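You operate a simulated robot arm through the tools that you are given. There is no shell and no other tool. Be economical: measure what you need, move in short steps, check, and stop when the job is done.

The job below is to be done with a simulated robot arm. You get a single attempt, and the scene is never put back.

TASK
Fetch the white ring and set it on the brown table. Put two of the blue-banded holders from the far end of the grey table on the window side of the grey table. Stack the small carton marked "Washers" from the grey table on top of the small carton that says "Rings". Fetch the short tin with a white band and set it on the small blue tray. Fetch the yellow-banded bar from the grey table and set it on the far end of the grey table. Any order will do.

The check looks at the end state, three seconds after you hand in, the way a careful person would. Anything else that was tipped, shoved, dropped, spilled or broken makes it a failure.

THE ROBOT
A 7-joint arm with a two-finger parallel gripper on a trunk, on a base that drives. Base frame: it is fixed to the floor where the robot stands at the start and does not move with it; the origin is under the middle of the robot, x ahead of it, y to its left, z up; the surface under the hand at the start is at about z = 750. Units: mm, rad, N and s.
With the tool pointing down near the work surface it reaches from about 100 to 960 mm from the robot's upright axis, wherever it stands. Its first joint turns from -2.897 to 2.897 rad. Places, roughly: blue-banded holder (7x7x5 cm) [700, 300, 800]; brown table [600, 1900, 800]; far end of the grey table [700, 200, 800]; short tin with a white band (8x8x6 cm) [800, 200, 800]; small blue tray (11x11x3 cm) [600, 400, 800]; small carton [1000, 0, 750]; white ring (6x6x2 cm) [500, 200, 800]; window side of the grey table [1400, 400, 800]; yellow-banded bar (4x2x2 cm) [1300, 200, 800]. Payload 1.57 kg.
The TCP is the grasp point between the finger pads, 30 mm short of the fingertips. In the tool frame z runs along the fingers and y along their closing line. Largest opening 110 mm; finger width 24, thickness 12; the body of the gripper, 48 by 112 mm, starts 78 mm behind the TCP.
Orientation is told as [roll, pitch, yaw] about the base's x, y, z axes, in that order, counted from this pose: with the fingers straight down and closing along the base's y, the tool's x points along the base's -x, its y along +y and its z along -z.

THE INTERFACE
- The arm moves only by the tool move_arm. Its argument "series" is text: rows parted by semicolons, each of 7 numbers parted by spaces: the closure in counts, from 0 (fully open) to 255 (shut), then the shift along the tool's x, y, z in units of 300 mm (1.0 is 300 mm), then the turn, a rotation vector about the tool's x, y, z in units of 90 degrees (1.0 is 90 degrees). In form: jaw tx ty tz wx wy wz; .... A call has 1 to 10 rows; each row is the pose to reach, as a shift and turn from the pose commanded when the call began, along the tool's axes at that moment. A call with a number of a shift or a turn outside -1 to 1 is refused whole. Rows are played at 5 a second. More than 50 mm and 0.15 rad between two rows, or a gripper value outside its range, and nothing of the call is played. Where a pose cannot be reached the arm comes as near as it can. A force on the tool above 40 N (or 10 N above the force at the start of the call, whichever is more), or a blocked arm, ends the call early, and 0.2 s more pass. The fingers move at their own pace (about 108 mm/s each) and stop on an object; they squeeze with about 29 N. The grip force told is the motor's: it shows also when the fingers shut on nothing. Time passes only in rows, and 0.2 s behind the last, so rows that repeat a pose let the fingers close. It gives the time, the measured TCP pose, the force on the tool (base axes), the opening and the grip force at its end, in the units of the frame above (readings bear some noise), with the torque about the TCP (base axes, N m) and any sound that the robot's microphone picked up, and new pictures: "show" is both (left out), scene, wrist or none.
- Cameras (640 x 400 px; columns grow to the right, rows downward): "scene" is now at [483, 206.9, 1442.5]; the picture's right is [0.17, -0.99, 0.00], its down [-0.92, -0.16, -0.36] and it looks along [0.36, 0.06, -0.93] (base axes); focal length 266 px, centre (320, 200). "wrist" rides on the gripper at [70, 16, -141] in the tool frame; the picture's right is [-0.23, 0.97, 0.00], its down [-0.86, -0.20, -0.48] and it looks along [-0.47, -0.11, 0.88] (tool axes); focal length 222 px, centre (320, 200). There is no depth. A picture from a camera that has moved, and an enlarged one, comes with that camera's place and axes in the base frame and with its lens.
- raise_lower(by): slides the trunk up (or, below 0, down) by that many mm; the arm and the scene camera ride with it, the base frame stays. It gives what a move gives, with no picture.
- drive_base(legs): drives the robot by 1 to 6 legs, each [ahead, left, turn to the left] in mm, mm and rad, along the robot's own axes; the way and the turn of a leg run together, so that a leg with both is an arc; at most 1500 mm and 3.142 rad a leg. The arm and the cameras ride along, it lands a little off, and it stops where it bumps. It gives what a move gives, and a new picture of the scene camera.
- head_to(pan, tilt): turns the head with the scene camera to pan (to the left, within 1.798 rad either way) and tilt (down, from -0.506 to 1.204), counted from straight ahead of the robot. It gives what a move gives, and a new picture of the scene camera.
- zoom(camera, box): a new picture of the part [left, top, right, bottom] of that camera's present view, enlarged. No time passes.
- sign_off(): hands the job in; it is judged then, once.

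Work in short steps. Places have to be worked out from the pictures, the camera data and where the tool is seen: move nearer, look again, correct. Check each grasp and each placing, and mend what went wrong. You have 186 turns and 260 pictures in all, those below and enlarged ones among them. Open the gripper and draw the arm clear of the work before you hand the job in, unless the task says otherwise.

The tools are called after "Emit:" as name(argument=value, ...) on one line, values as JSON. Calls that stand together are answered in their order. move_arm: Moves the arm, as the interface text tells. Its arguments: {"type":"object","properties":{"series":{"type":"string"},"show":{"type":"string","enum":["both","scene","wrist","none"]}},"required":["series"]} The other tools are called the same way: raise_lower (by) slides the trunk up or down; drive_base (legs) drives the base; head_to (pan, tilt) turns the head that bears the scene camera; zoom (camera, box) takes an enlarged picture of a part of a camera's view; sign_off () hands the job in.

At the start:

```text
clock: 0.0
ee_pos: [690.1, -77.9, 1025.6]
tcp_rot: [0.0, 0.0, 0.0]
wrist_force: [-0.3, 0.2, -0.5]
torque: [0.02, 0.05, -0.04]
finger_gap: 109.6
finger_force: 0.0
trunk travel left (down, up): [-525.0, 85.0]
robot x, y, heading: [1.6, -3.3, -0.0]
head pan, tilt: [0.169, 1.201]
```

scene: 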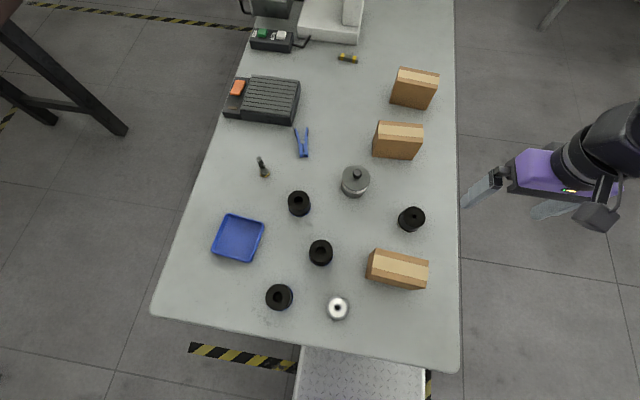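
wrist: 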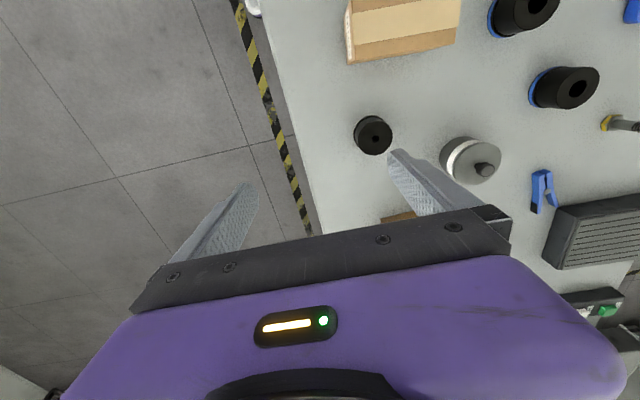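

I start by enlarging the scene view to identify objects on both halves of the table.

Emit:
zoom(camera="scene", box=[200, 140, 460, 340])

Emit:
zoom(camera="scene", box=[200, 0, 460, 160])

Emit:
head_to(pan=0.0, tilt=0.45)

Emit:
head_to(pan=1.4, tilt=0.5)

```text
2.00 times, centred on (330, 240) of scene
camera zoom: at [483.0, 206.9, 1442.5], right [0.17, -0.99, 0.0], down [-0.92, -0.16, -0.36], along [0.36, 0.06, -0.93], focal length 532 px, centre (300, 120)
```

zoom: 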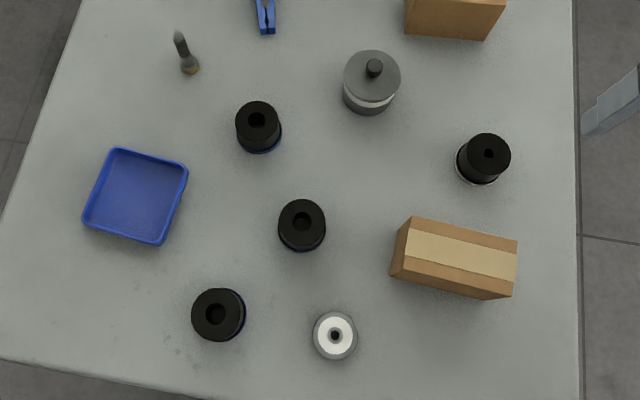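

```text
2.46 times, centred on (330, 80) of scene
camera zoom: at [483.0, 206.9, 1442.5], right [0.17, -0.99, 0.0], down [-0.92, -0.16, -0.36], along [0.36, 0.06, -0.93], focal length 654 px, centre (295, 495)
```

zoom: 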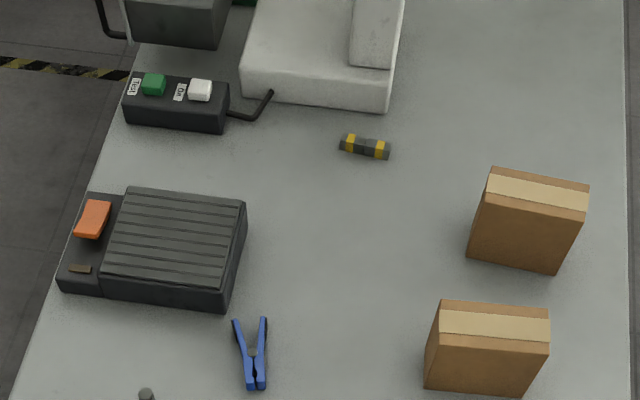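

```text
clock: 1.1
ee_pos: [689.9, -79.5, 1027.1]
tcp_rot: [0.0, -0.001, -0.001]
wrist_force: [0.4, -0.4, 0.5]
torque: [-0.01, 0.02, -0.01]
finger_gap: 109.9
finger_force: 0.1
trunk travel left (down, up): [-525.0, 85.0]
robot x, y, heading: [0.6, -4.1, 0.004]
head pan, tilt: [0.0, 0.45]
camera scene: at [519.7, 197.6, 1500.5], right [0.0, -1.0, 0.0], down [-0.44, 0.0, -0.9], along [0.9, 0.0, -0.44], focal length 266 px, centre (320, 200)
```

scene: 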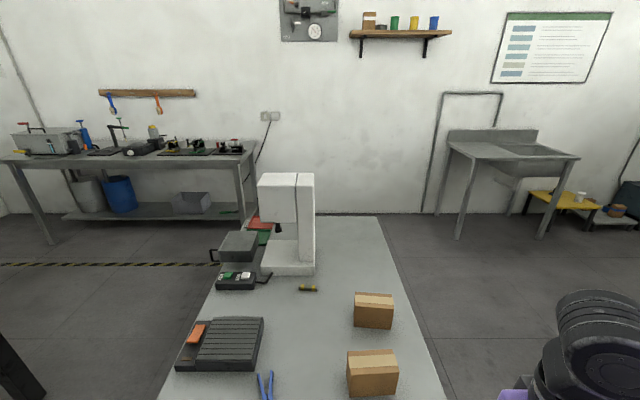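

```text
clock: 2.6
ee_pos: [689.4, -78.1, 1025.1]
tcp_rot: [-0.001, 0.0, 0.002]
wrist_force: [0.3, -0.6, 0.0]
torque: [-0.01, -0.05, 0.01]
finger_gap: 109.9
finger_force: 0.1
trunk travel left (down, up): [-525.0, 85.0]
robot x, y, heading: [0.5, -1.3, 0.002]
head pan, tilt: [1.4, 0.499]
camera scene: at [443.4, 287.2, 1496.2], right [0.99, -0.17, 0.0], down [-0.08, -0.47, -0.88], along [0.15, 0.87, -0.48], focal length 266 px, centre (320, 200)
```

scene: 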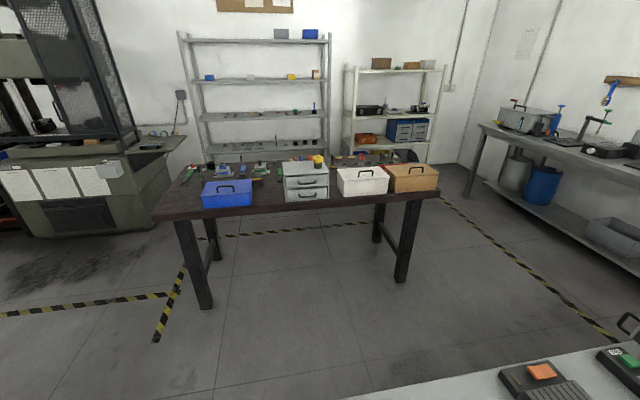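

Table layout is getting clear. I look for the window and check the rest of the grey table and the brown one.

Emit:
head_to(pan=-1.3, tilt=0.2)

Emit:
head_to(pan=1.79, tilt=0.1)

Emit:
head_to(pan=0.7, tilt=0.0)

Emit:
head_to(pan=0.1, tilt=0.8)

Emit:
zoom(camera="scene", box=[200, 0, 440, 150])

```text
clock: 5.0
ee_pos: [690.3, -78.2, 1025.2]
tcp_rot: [0.0, 0.001, 0.001]
wrist_force: [0.8, 0.0, -0.4]
torque: [0.0, 0.01, 0.01]
finger_gap: 109.9
finger_force: 0.1
trunk travel left (down, up): [-525.0, 85.0]
robot x, y, heading: [-4.1, 1.4, 0.003]
head pan, tilt: [-1.3, 0.201]
camera scene: at [452.8, 107.8, 1523.8], right [-0.96, -0.27, 0.0], down [-0.05, 0.19, -0.98], along [0.26, -0.94, -0.2], focal length 266 px, centre (320, 200)
```

scene: 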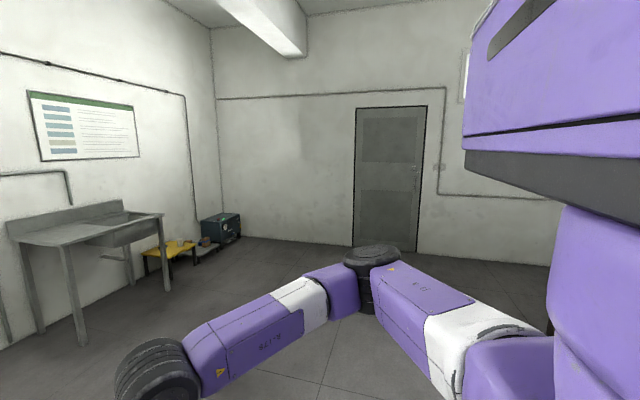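

```text
clock: 7.7
ee_pos: [689.7, -78.6, 1025.9]
tcp_rot: [0.0, 0.0, 0.0]
wrist_force: [-0.9, 0.7, -0.5]
torque: [-0.01, -0.02, -0.01]
finger_gap: 110.0
finger_force: 0.1
trunk travel left (down, up): [-525.0, 85.0]
robot x, y, heading: [-0.6, -0.5, 0.001]
head pan, tilt: [1.791, 0.099]
camera scene: at [407.8, 287.4, 1533.2], right [0.98, 0.22, 0.0], down [0.02, -0.1, -1.0], along [-0.22, 0.97, -0.1], focal length 266 px, centre (320, 200)
```

scene: 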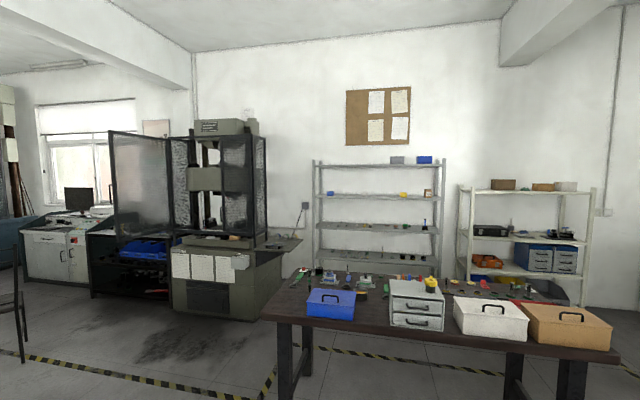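

```text
clock: 9.0
ee_pos: [689.1, -77.9, 1025.1]
tcp_rot: [0.0, -0.001, 0.001]
wrist_force: [0.3, 0.4, -0.1]
torque: [0.0, -0.01, -0.04]
finger_gap: 110.0
finger_force: 0.1
trunk travel left (down, up): [-525.0, 85.0]
robot x, y, heading: [1.3, 1.7, 0.002]
head pan, tilt: [0.7, 0.0]
camera scene: at [496.7, 255.6, 1542.3], right [0.64, -0.76, 0.0], down [0.0, 0.0, -1.0], along [0.76, 0.64, 0.0], focal length 266 px, centre (320, 200)
```

scene: 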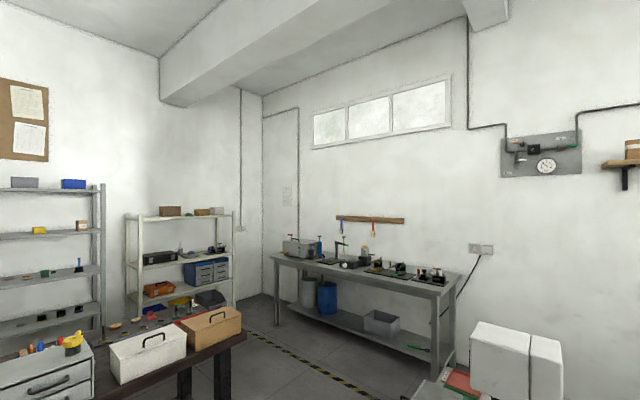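

```text
clock: 10.2
ee_pos: [690.0, -77.7, 1025.2]
tcp_rot: [0.0, 0.0, 0.001]
wrist_force: [-0.3, 0.4, -0.4]
torque: [-0.01, 0.02, -0.01]
finger_gap: 110.0
finger_force: 0.2
trunk travel left (down, up): [-525.0, 85.0]
robot x, y, heading: [-1.9, -2.0, -0.001]
head pan, tilt: [0.099, 0.799]
camera scene: at [508.2, 205.6, 1470.3], right [0.1, -0.99, 0.0], down [-0.71, -0.07, -0.7], along [0.69, 0.07, -0.72], focal length 266 px, centre (320, 200)
```

scene: 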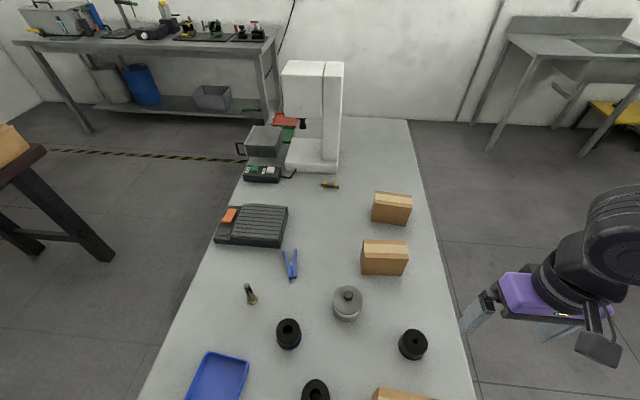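

```text
2.67 times, centred on (320, 75) of scene
camera zoom: at [508.2, 205.6, 1470.3], right [0.1, -0.99, 0.0], down [-0.71, -0.07, -0.7], along [0.69, 0.07, -0.72], focal length 709 px, centre (320, 533)
```

zoom: 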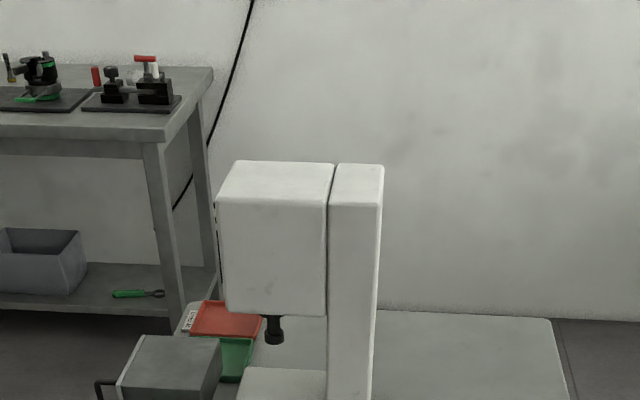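

The windows suggest the high-x end is the "window side", and the far end is the low-x half. I zoom on the cartons for labels.

Emit:
zoom(camera="scene", box=[340, 180, 440, 290])

Emit:
zoom(camera="wrist", box=[300, 0, 640, 210])

Emit:
zoom(camera="scene", box=[205, 100, 365, 220])

```text
3.64 times, centred on (390, 235) of scene
camera zoom: at [508.2, 205.6, 1470.3], right [0.1, -0.99, 0.0], down [-0.71, -0.07, -0.7], along [0.69, 0.07, -0.72], focal length 966 px, centre (66, 73)
```

zoom: 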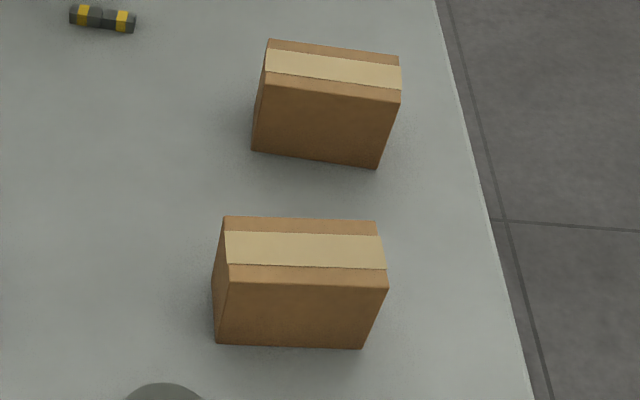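

```text
1.88 times, centred on (470, 105) of wrist
camera zoom: at [619.6, -61.3, 1167.4], right [0.23, 0.97, 0.0], down [0.86, -0.2, 0.48], along [0.47, -0.11, -0.88], focal length 418 px, centre (38, 379)
```

zoom: 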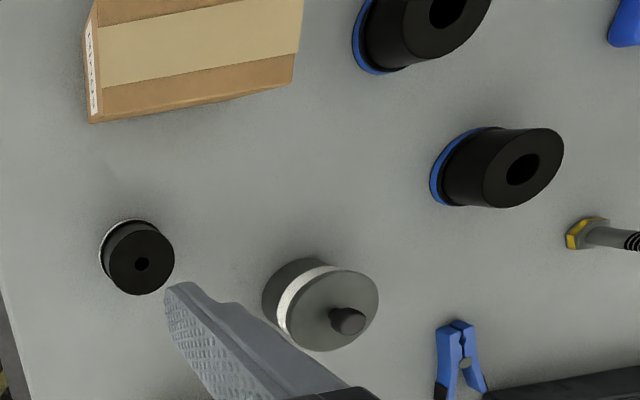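

```text
3.33 times, centred on (285, 160) of scene
camera zoom: at [508.2, 205.6, 1470.3], right [0.1, -0.99, 0.0], down [-0.71, -0.07, -0.7], along [0.69, 0.07, -0.72], focal length 886 px, centre (437, 333)
```

zoom: 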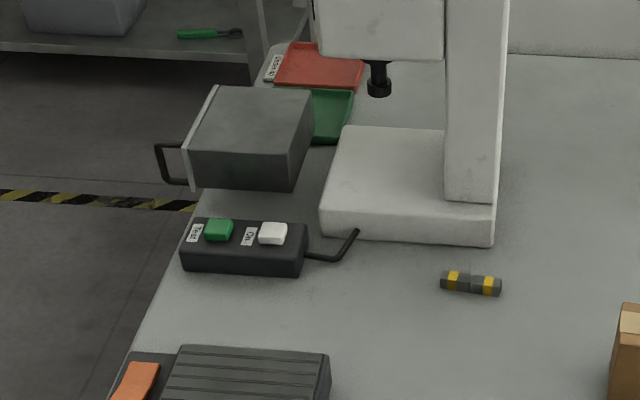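

Labels are on the cartons' -y faces. First the tin: it's near (813,165). I move the open gripper above it at z≈950 and look.

Emit:
move_arm(series="0 -0.06 0.12 0.03 0 0 0;0 -0.12 0.24 0.06 0 0 0;0 -0.18 0.36 0.1 0 0 0;0 -0.24 0.48 0.14 0 0 0;0 -0.3 0.6 0.18 0 0 0;0 -0.36 0.71 0.22 0 0 0;0 -0.41 0.81 0.25 0 0 0;0 -0.41 0.81 0.25 0 0 0")

Emit:
head_to(pan=0.17, tilt=1.2)

```text
clock: 11.9
ee_pos: [813.0, 165.4, 950.5]
tcp_rot: [0.0, 0.0, 0.0]
wrist_force: [-0.8, -0.3, 0.0]
torque: [-0.02, -0.01, -0.01]
finger_gap: 109.8
finger_force: 0.0
trunk travel left (down, up): [-525.0, 85.0]
robot x, y, heading: [-2.1, -1.0, 0.002]
head pan, tilt: [0.099, 0.799]
camera scene: at [508.1, 205.8, 1470.2], right [0.1, -0.99, 0.0], down [-0.71, -0.07, -0.7], along [0.69, 0.07, -0.72], focal length 266 px, centre (320, 200)
camera wrist: at [742.5, 182.7, 1092.5], right [0.23, 0.97, 0.0], down [0.86, -0.2, 0.48], along [0.47, -0.11, -0.88], focal length 222 px, centre (320, 200)
```

scene: 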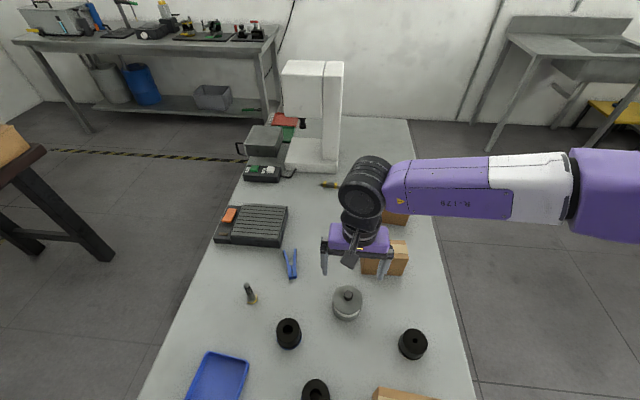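
wrist: 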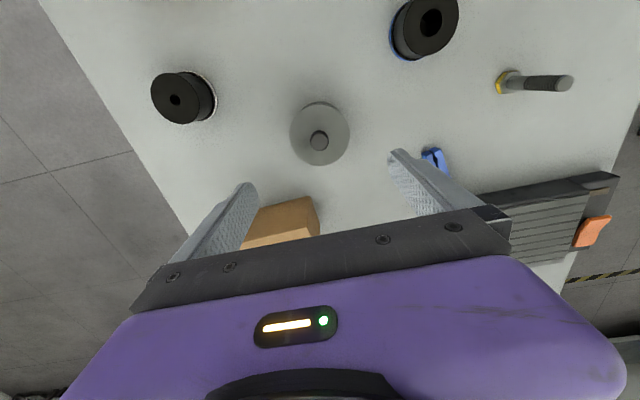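

```text
clock: 12.8
ee_pos: [813.4, 165.0, 951.1]
tcp_rot: [-0.001, 0.0, -0.001]
wrist_force: [-0.6, -1.0, -0.7]
torque: [0.02, 0.02, -0.02]
finger_gap: 110.1
finger_force: 0.0
trunk travel left (down, up): [-525.0, 85.0]
robot x, y, heading: [2.5, -1.8, -0.0]
head pan, tilt: [0.169, 1.201]
camera scene: at [483.1, 207.0, 1442.5], right [0.17, -0.99, 0.0], down [-0.92, -0.16, -0.36], along [0.36, 0.06, -0.93], focal length 266 px, centre (320, 200)
```

scene: 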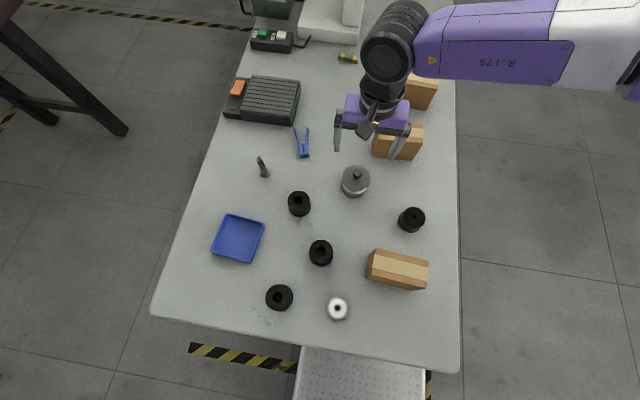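

Tin centre is about (802,168). I descend partway and check again.

Emit:
move_arm(series="0 0.037 0.01 0.13 0 0 0;0 0.037 0.01 0.26 0 0 0;0 0.037 0.01 0.37 0 0 0;0 0.037 0.01 0.37 0 0 0")

```text
clock: 13.8
ee_pos: [800.6, 167.6, 839.0]
tcp_rot: [0.0, 0.0, 0.001]
wrist_force: [0.3, 0.8, 0.7]
torque: [-0.03, 0.02, -0.01]
finger_gap: 110.1
finger_force: 0.0
trunk travel left (down, up): [-525.0, 85.0]
robot x, y, heading: [0.0, 0.0, -0.001]
head pan, tilt: [0.169, 1.201]
camera scene: at [483.0, 207.0, 1442.5], right [0.17, -0.99, 0.0], down [-0.92, -0.16, -0.36], along [0.36, 0.06, -0.93], focal length 266 px, centre (320, 200)
camera wrist: at [730.1, 184.5, 980.9], right [0.23, 0.97, 0.0], down [0.86, -0.2, 0.48], along [0.47, -0.11, -0.88], focal length 222 px, centre (320, 200)
```

scene: 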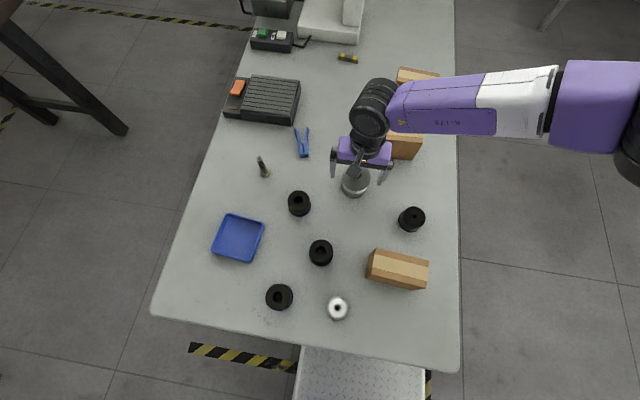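
wrist: 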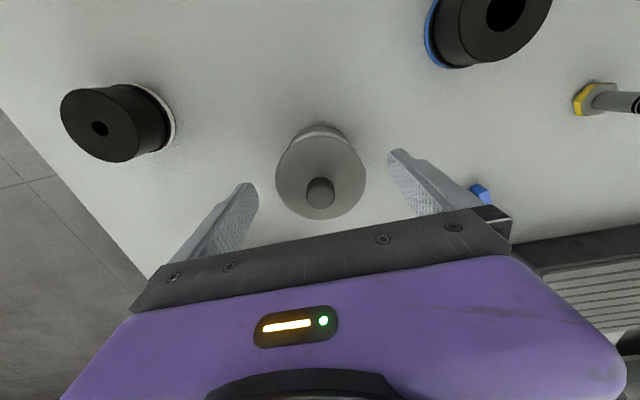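

Tin top is ~z 809, centre (800,168), well between fingers. I descend to z≈790 and close.

Emit:
move_arm(series="0 0.001 0.002 0.08 0 0 0;0 0.001 0.002 0.163 0 0 0;0 0.001 0.002 0.163 0 0 0;255 0.001 0.002 0.163 0 0 0;255 0.001 0.002 0.163 0 0 0;255 0.001 0.002 0.163 0 0 0", show="wrist")

```text
clock: 15.2
ee_pos: [800.9, 167.1, 791.3]
tcp_rot: [0.0, 0.001, 0.0]
wrist_force: [0.9, -0.9, 0.0]
torque: [-0.1, -0.11, 0.0]
finger_gap: 78.7
finger_force: 28.7
trunk travel left (down, up): [-525.0, 85.0]
robot x, y, heading: [1.0, 0.4, -0.0]
head pan, tilt: [0.169, 1.201]
camera wrist: at [730.1, 184.7, 932.4], right [0.23, 0.97, 0.0], down [0.86, -0.2, 0.48], along [0.47, -0.11, -0.88], focal length 222 px, centre (320, 200)
```

wrist: 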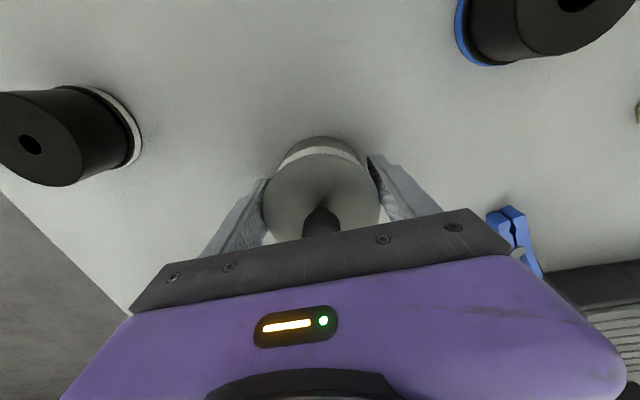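

Held at 78.7 mm, but too low for the tray walls. I regrip 21 mm higher so the fingertips stay above the tray rim.

Emit:
move_arm(series="0 0 0 0 0 0 0;0 0 0 0 0 0 0;0 0 0 -0.07 0 0 0;0 0 0 -0.07 0 0 0;255 0 0 -0.07 0 0 0;255 0 0 -0.07 0 0 0;255 0 0 -0.07 0 0 0;255 0 0 -0.2 0 0 0;255 0 0 -0.35 0 0 0;255 0 0 -0.45 0 0 0")

```text
clock: 17.4
ee_pos: [798.9, 169.5, 925.1]
tcp_rot: [0.001, -0.002, 0.002]
wrist_force: [0.4, -0.3, -0.3]
torque: [0.01, 0.01, -0.01]
finger_gap: 0.0
finger_force: 20.7
trunk travel left (down, up): [-525.0, 85.0]
robot x, y, heading: [-3.1, -1.4, 0.0]
head pan, tilt: [0.169, 1.201]
camera scene: at [483.1, 207.1, 1442.3], right [0.17, -0.99, 0.0], down [-0.92, -0.16, -0.36], along [0.36, 0.06, -0.93], focal length 266 px, centre (320, 200)
camera wrist: at [728.3, 186.3, 1067.3], right [0.23, 0.97, 0.0], down [0.86, -0.2, 0.48], along [0.47, -0.11, -0.88], focal length 222 px, centre (320, 200)
```

scene: 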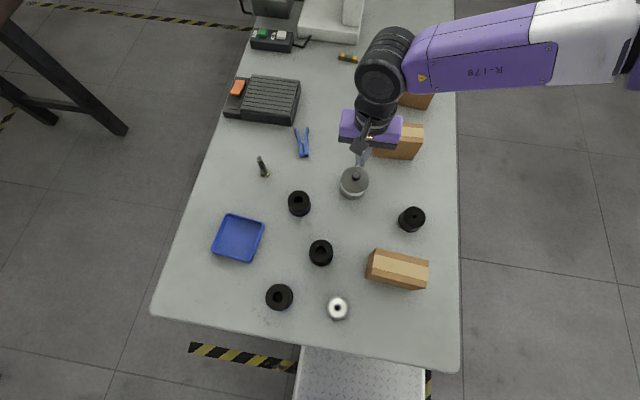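
wrist: 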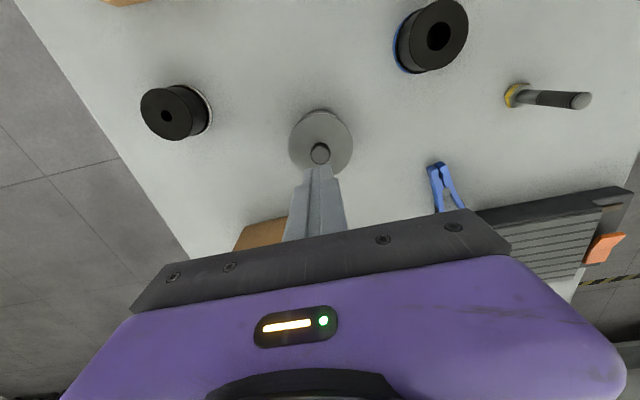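

The grip slipped off the upper rim; the tin still stands. I zoom to judge its true height.

Emit:
zoom(camera="scene", box=[210, 150, 400, 280])

Emit:
zoom(camera="wrist", box=[250, 80, 410, 180])

```text
3.08 times, centred on (305, 215) of scene
camera zoom: at [483.1, 207.1, 1442.3], right [0.17, -0.99, 0.0], down [-0.92, -0.16, -0.36], along [0.36, 0.06, -0.93], focal length 818 px, centre (366, 154)
```

zoom: 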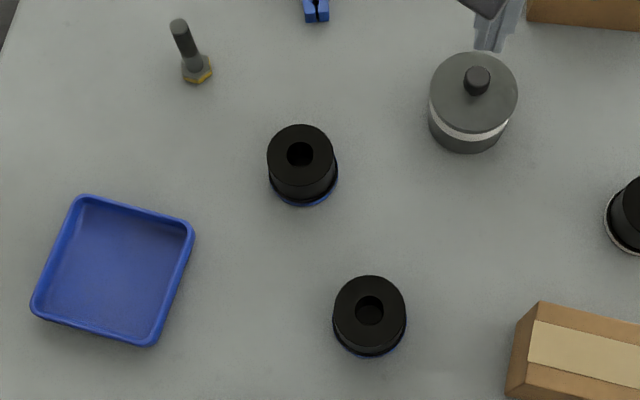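

```text
4.00 times, centred on (330, 130) of wrist
camera zoom: at [728.3, 186.3, 1067.3], right [0.23, 0.97, 0.0], down [0.86, -0.2, 0.48], along [0.47, -0.11, -0.88], focal length 888 px, centre (280, 480)
```

zoom: 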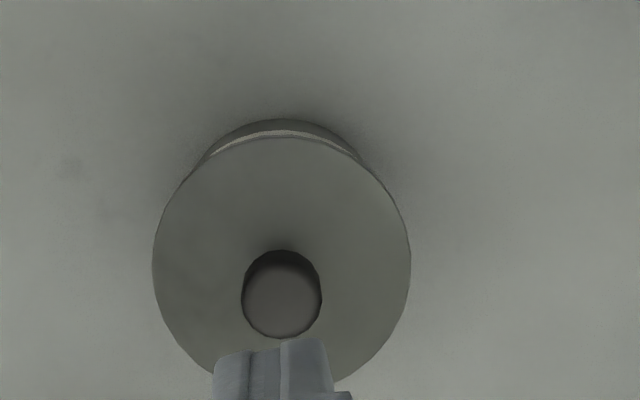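

The tin body is only ~45 mm tall (top ~795). I'll grip low with the closing line along the tray's diagonal (yaw ≈ +0.66) so fingers fit inside the tray; first rotate above the tin.

Emit:
move_arm(series="0 0 0 0 0 0 -0.08;0 0 0 0 0 0 -0.16;0 0 0 0 0 0 -0.25;0 0 0 0 0 0 -0.33;0 0 0 0 0 0 -0.42;0 0 0 0 0 0 -0.42", show="wrist")

```text
clock: 18.8
ee_pos: [800.9, 168.2, 926.4]
tcp_rot: [0.0, 0.0, 0.662]
wrist_force: [-0.2, -0.5, 0.4]
torque: [0.0, 0.04, -0.02]
finger_gap: 110.1
finger_force: 0.0
trunk travel left (down, up): [-525.0, 85.0]
robot x, y, heading: [-0.3, 0.5, -0.001]
head pan, tilt: [0.169, 1.201]
camera wrist: at [735.4, 139.1, 1067.7], right [-0.42, 0.91, 0.0], down [0.8, 0.37, 0.48], along [0.43, 0.2, -0.88], focal length 222 px, centre (320, 200)
```

wrist: 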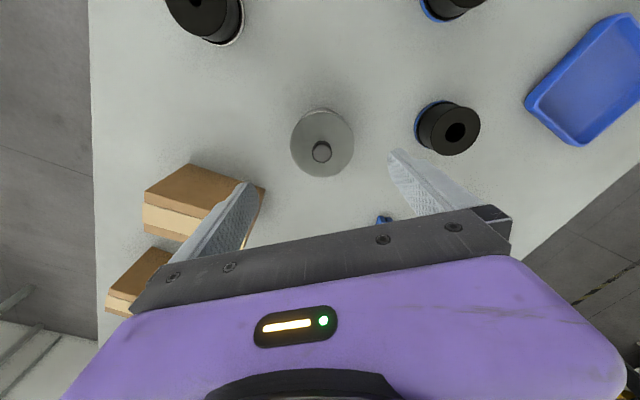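

Tin at about (797,170). Descend to z≈791 and close.

Emit:
move_arm(series="0 0.006 0.013 0.15 0 0 0;0 0.006 0.013 0.3 0 0 0;0 0.006 0.013 0.4 0 0 0;0 0.006 0.013 0.447 0 0 0;0 0.006 0.013 0.447 0 0 0;255 0.006 0.013 0.447 0 0 0;255 0.006 0.013 0.447 0 0 0;255 0.006 0.013 0.447 0 0 0;255 0.006 0.013 0.35 0 0 0;255 0.006 0.013 0.25 0 0 0")

```text
clock: 21.0
ee_pos: [798.7, 170.3, 848.8]
tcp_rot: [-0.001, 0.0, 0.66]
wrist_force: [-0.8, 0.8, -0.4]
torque: [-0.03, 0.02, -0.04]
finger_gap: 73.5
finger_force: 28.9
trunk travel left (down, up): [-525.0, 85.0]
robot x, y, heading: [1.5, 1.7, -0.006]
head pan, tilt: [0.169, 1.201]
heard: snap
camera scene: at [483.1, 207.1, 1442.3], right [0.17, -0.99, 0.0], down [-0.92, -0.16, -0.36], along [0.36, 0.06, -0.93], focal length 266 px, centre (320, 200)
camera wrist: at [732.1, 140.5, 990.5], right [-0.42, 0.91, 0.0], down [0.8, 0.37, 0.48], along [0.43, 0.2, -0.88], focal length 222 px, centre (320, 200)
```

scene: 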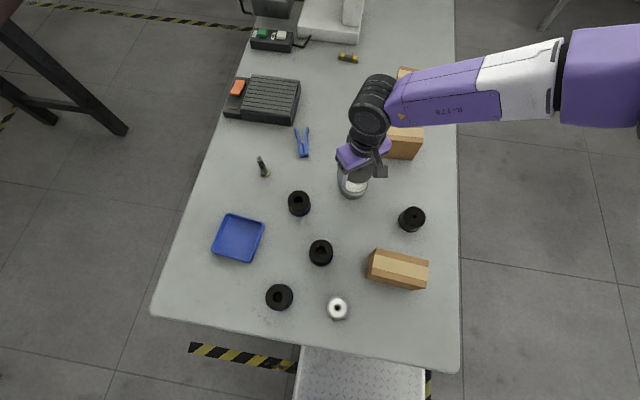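
wrist: 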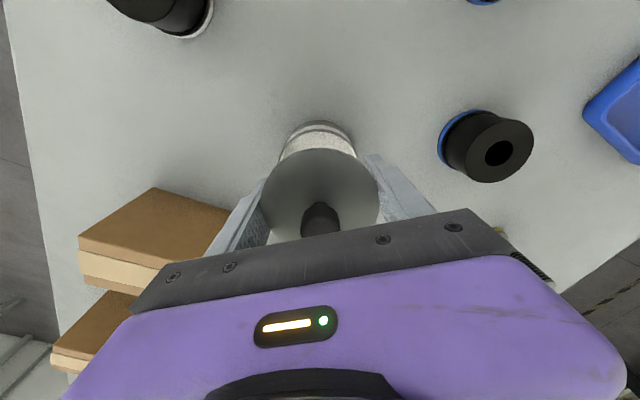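

A snap was heard and the gap narrowed to 73.5 mm; I look closely before doing anything.

Emit:
zoom(camera="wrist", box=[230, 90, 430, 250])

Emit:
zoom(camera="scene", box=[310, 140, 410, 220])

```text
2.50 times, centred on (330, 170) of wrist
camera zoom: at [732.1, 140.5, 990.5], right [-0.42, 0.91, 0.0], down [0.8, 0.37, 0.48], along [0.43, 0.2, -0.88], focal length 555 px, centre (295, 275)
```

zoom: 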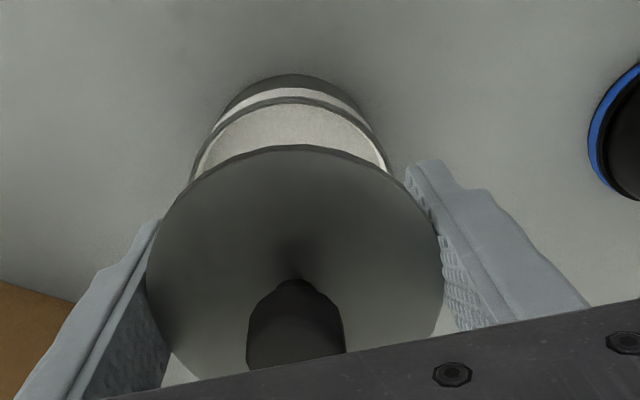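

```text
5.00 times, centred on (360, 180) of scene
camera zoom: at [483.1, 207.1, 1442.3], right [0.17, -0.99, 0.0], down [-0.92, -0.16, -0.36], along [0.36, 0.06, -0.93], focal length 1329 px, centre (120, 300)
```

zoom: 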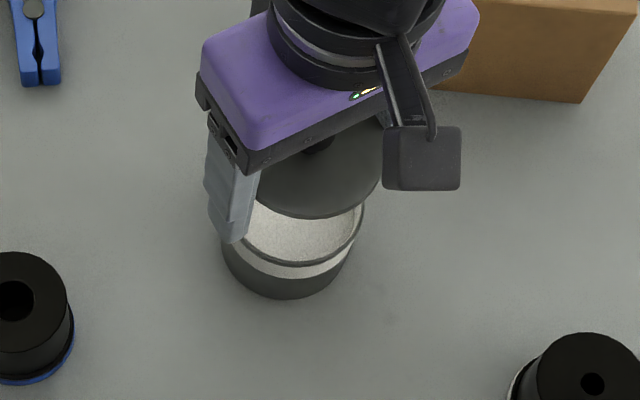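

The tin's lid came off; the contents (white) are still inside and level. I lower the lid straight back the same way, first to just above the body to check alignment.

Emit:
move_arm(series="255 0 0 0.06 0 0 0;255 0 0 0.12 0 0 0;255 0 0 0.15 0 0 0;255 0 0 0.15 0 0 0")

Emit:
zoom(camera="scene", box=[310, 140, 410, 220])

Emit:
zoom(camera="wrist", box=[230, 90, 430, 250])

```text
clock: 21.7
ee_pos: [798.7, 170.8, 819.9]
tcp_rot: [-0.004, -0.002, 0.654]
wrist_force: [-3.5, -1.4, 14.3]
torque: [-0.44, -0.21, -0.2]
finger_gap: 73.5
finger_force: 29.3
trunk travel left (down, up): [-525.0, 85.0]
robot x, y, heading: [-2.0, 0.5, -0.002]
head pan, tilt: [0.169, 1.201]
stopped in row 3: the force on the tool passed its limit at 51 N (the readings are from after the stop); the commanded pose is now the measured one
camera scene: at [482.2, 206.8, 1443.1], right [0.17, -0.99, 0.0], down [-0.92, -0.16, -0.36], along [0.36, 0.06, -0.93], focal length 266 px, centre (320, 200)
camera wrist: at [733.1, 142.2, 961.3], right [-0.41, 0.91, 0.0], down [0.8, 0.36, 0.48], along [0.44, 0.2, -0.88], focal length 222 px, centre (320, 200)
```

scene: 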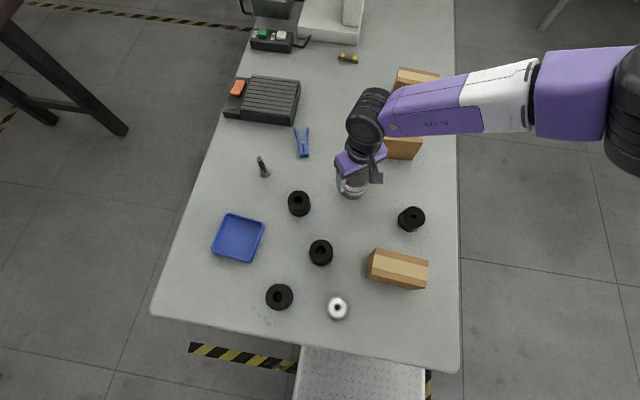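
wrist: 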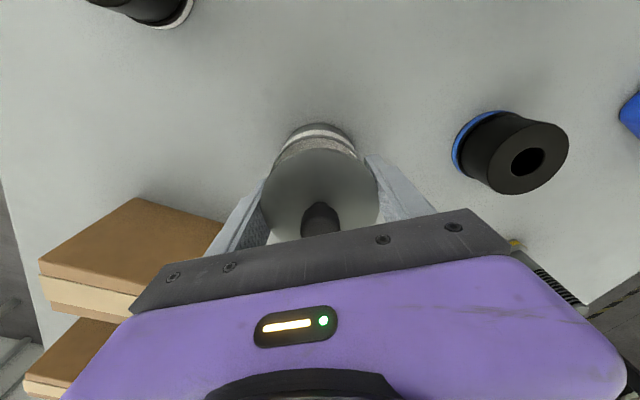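

```text
5.00 times, centred on (360, 180) of scene
camera zoom: at [482.2, 206.8, 1443.1], right [0.17, -0.99, 0.0], down [-0.92, -0.16, -0.36], along [0.36, 0.06, -0.93], focal length 1329 px, centre (120, 300)
```

zoom: 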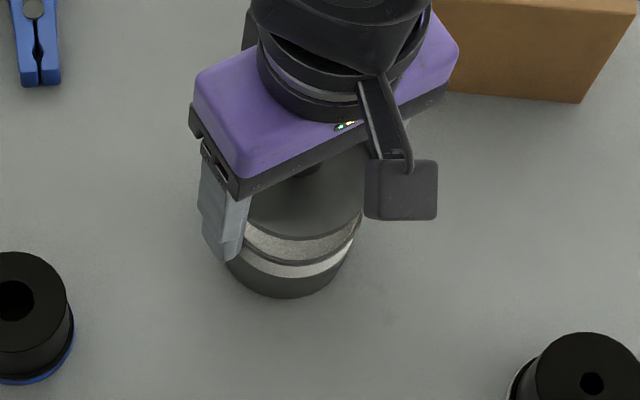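

```text
2.50 times, centred on (330, 170) of wrist
camera zoom: at [733.1, 142.2, 961.3], right [-0.41, 0.91, 0.0], down [0.8, 0.36, 0.48], along [0.44, 0.2, -0.88], focal length 555 px, centre (295, 275)
```

zoom: 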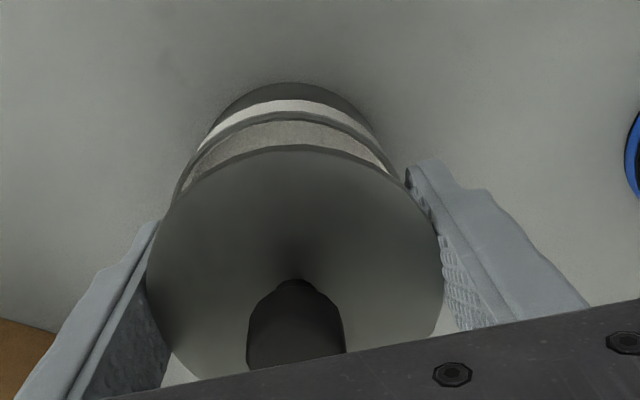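

The fingertips are resting on the open body's rim, since the cap (73.5 mm) is narrower than the body and sits ~30 mm above the fingertips. I lift it clear and plan to set the cap on top of the narrow nearby carton, then regrip it by its knob.

Emit:
move_arm(series="255 0 0 -0.06 0 0 0;255 0 0 -0.18 0 0 0;255 0 0 -0.3 0 0 0;255 0 0 -0.4 0 0 0;255 0 0 -0.4 0 0 0")

Emit:
zoom(camera="scene", box=[310, 110, 430, 210])

```text
clock: 22.9
ee_pos: [798.3, 171.5, 940.0]
tcp_rot: [-0.005, 0.002, 0.655]
wrist_force: [0.5, 0.5, 0.8]
torque: [0.02, 0.01, -0.03]
finger_gap: 73.5
finger_force: 28.9
trunk travel left (down, up): [-525.0, 85.0]
robot x, y, heading: [-0.2, 3.6, 0.003]
head pan, tilt: [0.169, 1.201]
camera scene: at [483.0, 207.0, 1442.5], right [0.17, -0.99, 0.0], down [-0.92, -0.16, -0.36], along [0.36, 0.06, -0.93], focal length 266 px, centre (320, 200)
camera wrist: at [732.5, 142.6, 1081.4], right [-0.41, 0.91, 0.0], down [0.8, 0.37, 0.48], along [0.44, 0.2, -0.88], focal length 222 px, centre (320, 200)
```

scene: 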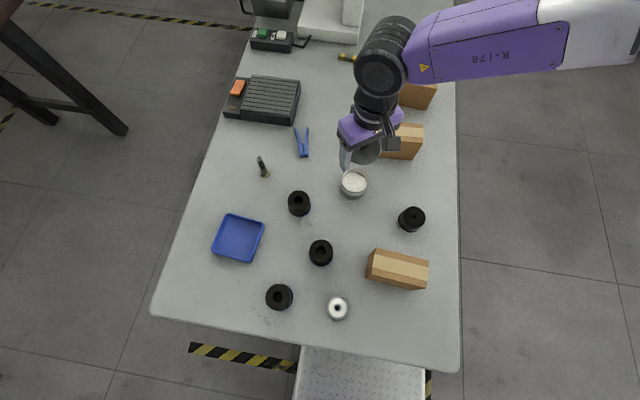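
wrist: 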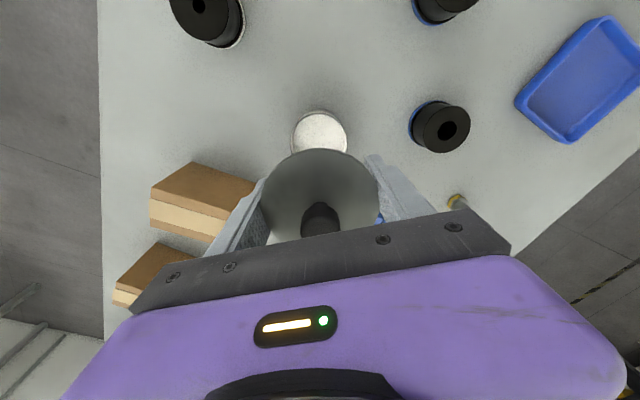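

```text
4.00 times, centred on (370, 160) of scene
camera zoom: at [483.0, 207.0, 1442.5], right [0.17, -0.99, 0.0], down [-0.92, -0.16, -0.36], along [0.36, 0.06, -0.93], focal length 1063 px, centre (120, 360)
```

zoom: 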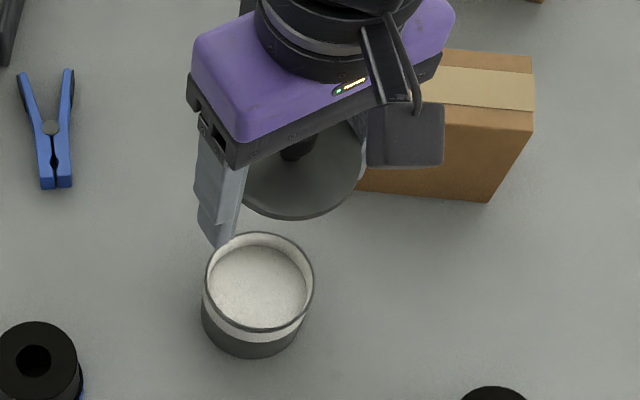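

The body stays upright, filled with powder. I carry the lid over carton 1 (~(598,36)), turning to close along its thin axis.

Emit:
move_arm(series="255 0.13 0.008 0 0 0 -0.088;255 0.26 0.016 0 0 0 -0.176;255 0.4 0.024 0 0 0 -0.264;255 0.54 0.033 0 0 0 -0.352;255 0.67 0.041 0 0 0 -0.44;255 0.803 0.049 0 0 0 -0.528;255 0.803 0.049 0 0 0 -0.538;255 0.803 0.049 0 0 0 -0.538")

Emit:
zoom(camera="scene", box=[330, 200, 450, 300])

```text
clock: 24.7
ee_pos: [601.2, 33.9, 940.6]
tcp_rot: [-0.002, 0.004, 1.503]
wrist_force: [1.1, 0.3, -1.7]
torque: [0.01, 0.02, 0.0]
finger_gap: 73.3
finger_force: 29.6
trunk travel left (down, up): [-525.0, 85.0]
robot x, y, heading: [3.0, -3.5, -0.004]
head pan, tilt: [0.169, 1.201]
camera scene: at [483.0, 206.9, 1442.5], right [0.17, -0.99, 0.0], down [-0.92, -0.16, -0.36], along [0.36, 0.06, -0.93], focal length 266 px, centre (320, 200)
camera wrist: at [579.1, -34.4, 1082.1], right [-0.96, 0.29, 0.0], down [0.26, 0.84, 0.48], along [0.14, 0.46, -0.88], focal length 222 px, centre (320, 200)
```

scene: 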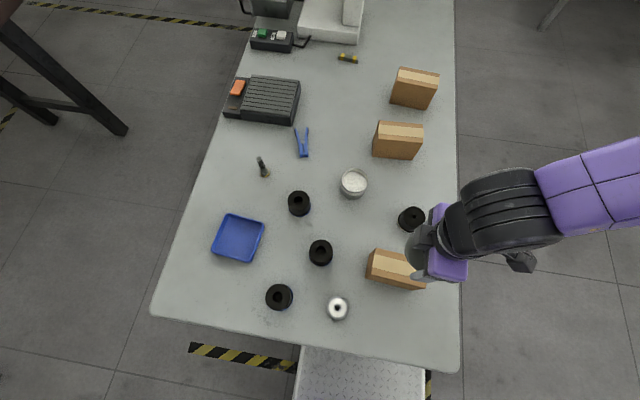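
wrist: 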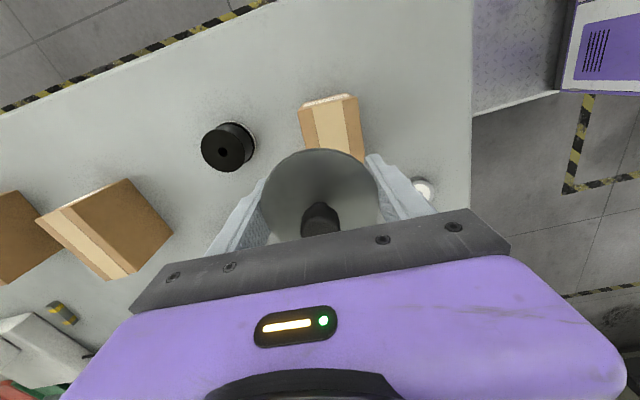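

```text
4.00 times, centred on (390, 250) of scene
camera zoom: at [483.0, 206.9, 1442.5], right [0.17, -0.99, 0.0], down [-0.92, -0.16, -0.36], along [0.36, 0.06, -0.93], focal length 1063 px, centre (40, 0)
```

zoom: 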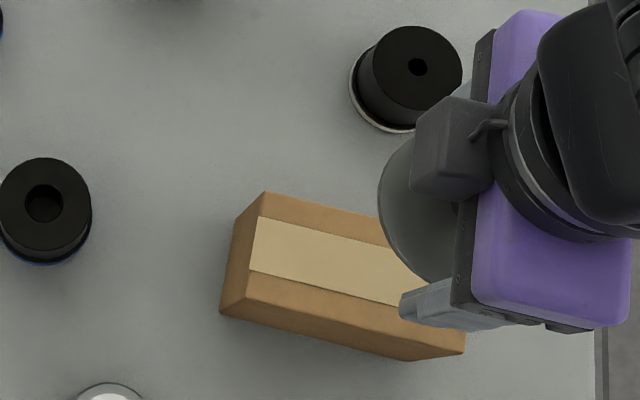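

Carton's top is ~63 mm wide, little margin. I zoom the wrist view for accurate placement and to read the label.

Emit:
zoom(camera="wrist", box=[260, 60, 420, 160])

```text
4.00 times, centred on (340, 110) of wrist
camera zoom: at [579.1, -34.4, 1082.1], right [-0.96, 0.29, 0.0], down [0.26, 0.84, 0.48], along [0.14, 0.46, -0.88], focal length 888 px, centre (240, 560)
```

zoom: 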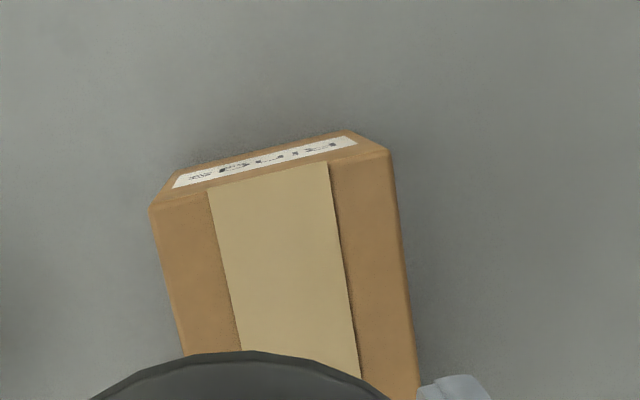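

The label on carton 1 reads "RINGS" (upside down). Before setting the lid down, I raise it in front of the head camera to see from the side how it sits between the fingers.

Emit:
move_arm(series="255 -0.049 -0.08 -0.1 0 0 0.094;255 -0.098 -0.16 -0.2 0 0 0.188;255 -0.147 -0.24 -0.3 0 0 0.282;255 -0.196 -0.32 -0.4 0 0 0.376;255 -0.245 -0.4 -0.5 0 0 0.47;255 -0.294 -0.48 -0.6 0 0 0.564;255 -0.343 -0.56 -0.7 0 0 0.658;255 -0.392 -0.64 -0.8 0 0 0.752;255 -0.441 -0.72 -0.9 0 0 0.846;255 -0.489 -0.8 -1 0 0 0.94", show="none")

Emit:
head_to(pan=0, tilt=0.4)

```text
clock: 26.9
ee_pos: [850.0, 163.7, 1236.7]
tcp_rot: [-0.003, -0.001, 0.022]
wrist_force: [-0.9, -0.4, 0.6]
torque: [0.05, -0.02, 0.0]
finger_gap: 73.2
finger_force: 28.8
trunk travel left (down, up): [-525.0, 85.0]
robot x, y, heading: [-2.8, -1.6, 0.003]
head pan, tilt: [0.169, 1.201]
```

```text
clock: 28.0
ee_pos: [851.9, 163.8, 1236.4]
tcp_rot: [-0.004, -0.001, 0.026]
wrist_force: [0.0, -0.1, -0.7]
torque: [-0.03, -0.03, 0.02]
finger_gap: 73.1
finger_force: 28.5
trunk travel left (down, up): [-525.0, 85.0]
robot x, y, heading: [0.9, -1.0, 0.002]
head pan, tilt: [0.0, 0.4]
camera scene: at [520.5, 197.6, 1505.2], right [0.0, -1.0, 0.0], down [-0.39, 0.0, -0.92], along [0.92, 0.0, -0.39], focal length 266 px, centre (320, 200)
```

scene: 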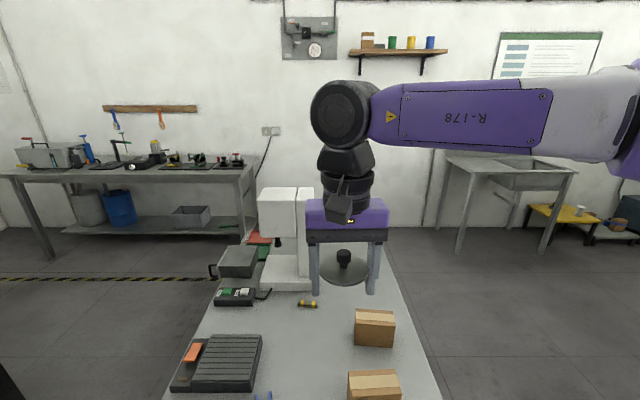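

Need a more level view; raise the arm another ~190 mm.

Emit:
move_arm(series="255 0 0 -0.15 0 0 0;255 0 0 -0.3 0 0 0;255 0 0 -0.45 0 0 0;255 0 0 -0.6 0 0 0;255 0 0 -0.7 0 0 0;255 0 0 -0.7 0 0 0", show="scene")

Emit:
zoom(camera="scene", box=[260, 120, 420, 220])

```text
clock: 29.4
ee_pos: [848.5, 167.6, 1448.7]
tcp_rot: [-0.003, -0.003, 0.027]
wrist_force: [-1.1, -0.4, 0.0]
torque: [0.01, -0.03, -0.01]
finger_gap: 72.9
finger_force: 28.6
trunk travel left (down, up): [-525.0, 85.0]
robot x, y, heading: [1.9, -0.9, -0.002]
head pan, tilt: [0.0, 0.4]
camera scene: at [520.4, 197.6, 1505.3], right [0.0, -1.0, 0.0], down [-0.39, 0.0, -0.92], along [0.92, 0.0, -0.39], focal length 266 px, centre (320, 200)
```

scene: 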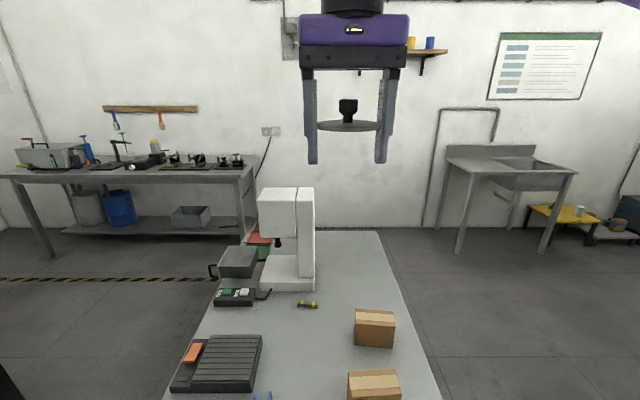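

```text
4.00 times, centred on (340, 170) of scene
camera zoom: at [520.4, 197.6, 1505.3], right [0.0, -1.0, 0.0], down [-0.39, 0.0, -0.92], along [0.92, 0.0, -0.39], focal length 1063 px, centre (240, 320)
```

zoom: 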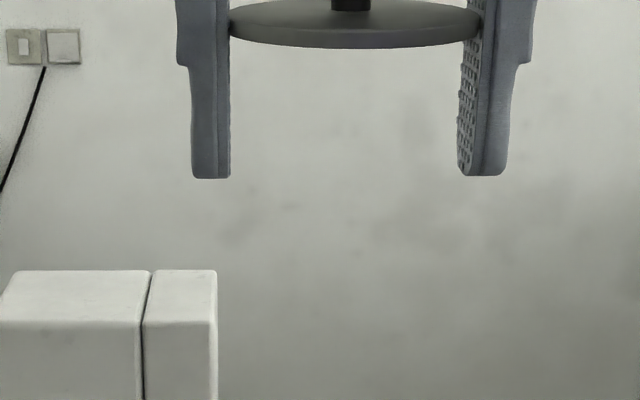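

The lid is a thin disc ~43 mm above the fingertips. I go back to carton 1 to set it down there, fingers straddling the carton, with a close visual check first.

Emit:
move_arm(series="255 0.064 -0.029 0.121 0 0 -0.068;255 0.127 -0.057 0.242 0 0 -0.137;255 0.191 -0.086 0.363 0 0 -0.205;255 0.255 -0.114 0.484 0 0 -0.273;255 0.319 -0.143 0.605 0 0 -0.341;255 0.382 -0.171 0.726 0 0 -0.41;255 0.446 -0.2 0.847 0 0 -0.478;255 0.446 -0.2 0.847 0 0 -0.478", show="none")

Emit:
head_to(pan=0, tilt=1.2)

```text
clock: 31.2
ee_pos: [714.7, 103.5, 1196.9]
tcp_rot: [-0.003, 0.0, 0.78]
wrist_force: [-0.4, 0.9, 0.1]
torque: [0.01, 0.05, 0.02]
finger_gap: 73.0
finger_force: 29.0
trunk travel left (down, up): [-525.0, 85.0]
robot x, y, heading: [-3.5, -1.3, 0.0]
head pan, tilt: [0.0, 0.4]
```

```text
clock: 32.3
ee_pos: [715.7, 102.1, 1196.2]
tcp_rot: [-0.004, 0.001, 0.776]
wrist_force: [0.2, -0.3, 0.3]
torque: [-0.01, 0.01, -0.03]
finger_gap: 72.9
finger_force: 28.6
trunk travel left (down, up): [-525.0, 85.0]
robot x, y, heading: [2.4, 4.0, 0.002]
head pan, tilt: [0.0, 1.201]
camera scene: at [483.9, 197.6, 1442.5], right [0.0, -1.0, 0.0], down [-0.93, 0.0, -0.36], along [0.36, 0.0, -0.93], focal length 266 px, centre (320, 200)
```

scene: 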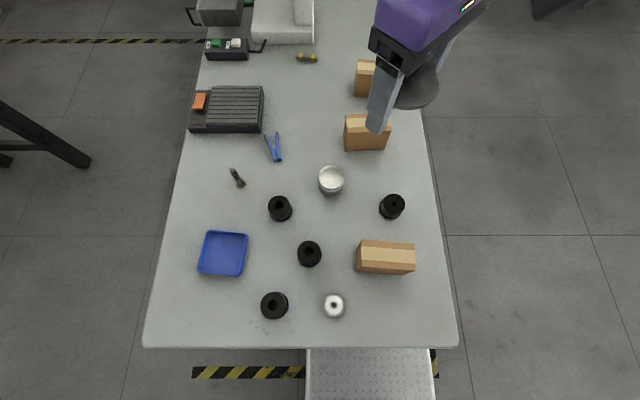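

I zoom on the carton and tin body in this axis-aligned view.

Emit:
zoom(camera="scene", box=[345, 225, 425, 285])

Emit:
zoom(camera="scene", box=[300, 155, 364, 205])

```text
6.67 times, centred on (385, 255) of scene
camera zoom: at [483.9, 197.6, 1442.5], right [0.0, -1.0, 0.0], down [-0.93, 0.0, -0.36], along [0.36, 0.0, -0.93], focal length 1772 px, centre (-113, -167)
```

zoom: 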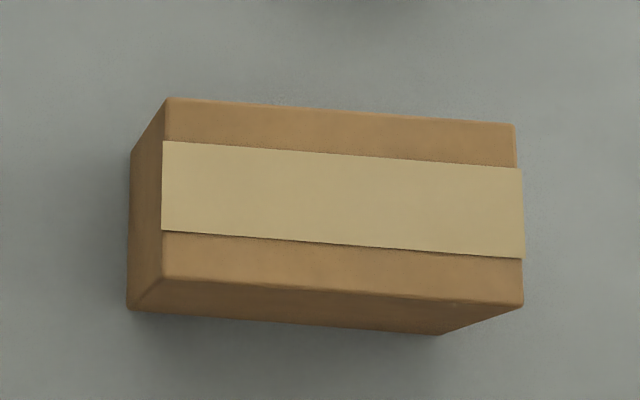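

```text
8.00 times, centred on (332, 180) of scene
camera zoom: at [483.9, 197.6, 1442.5], right [0.0, -1.0, 0.0], down [-0.93, 0.0, -0.36], along [0.36, 0.0, -0.93], focal length 2126 px, centre (224, 360)
```

zoom: 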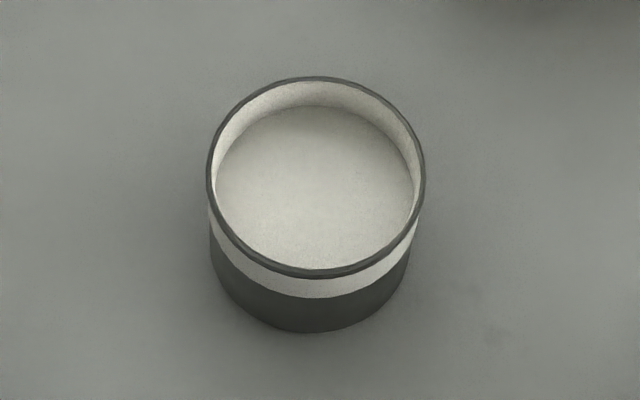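

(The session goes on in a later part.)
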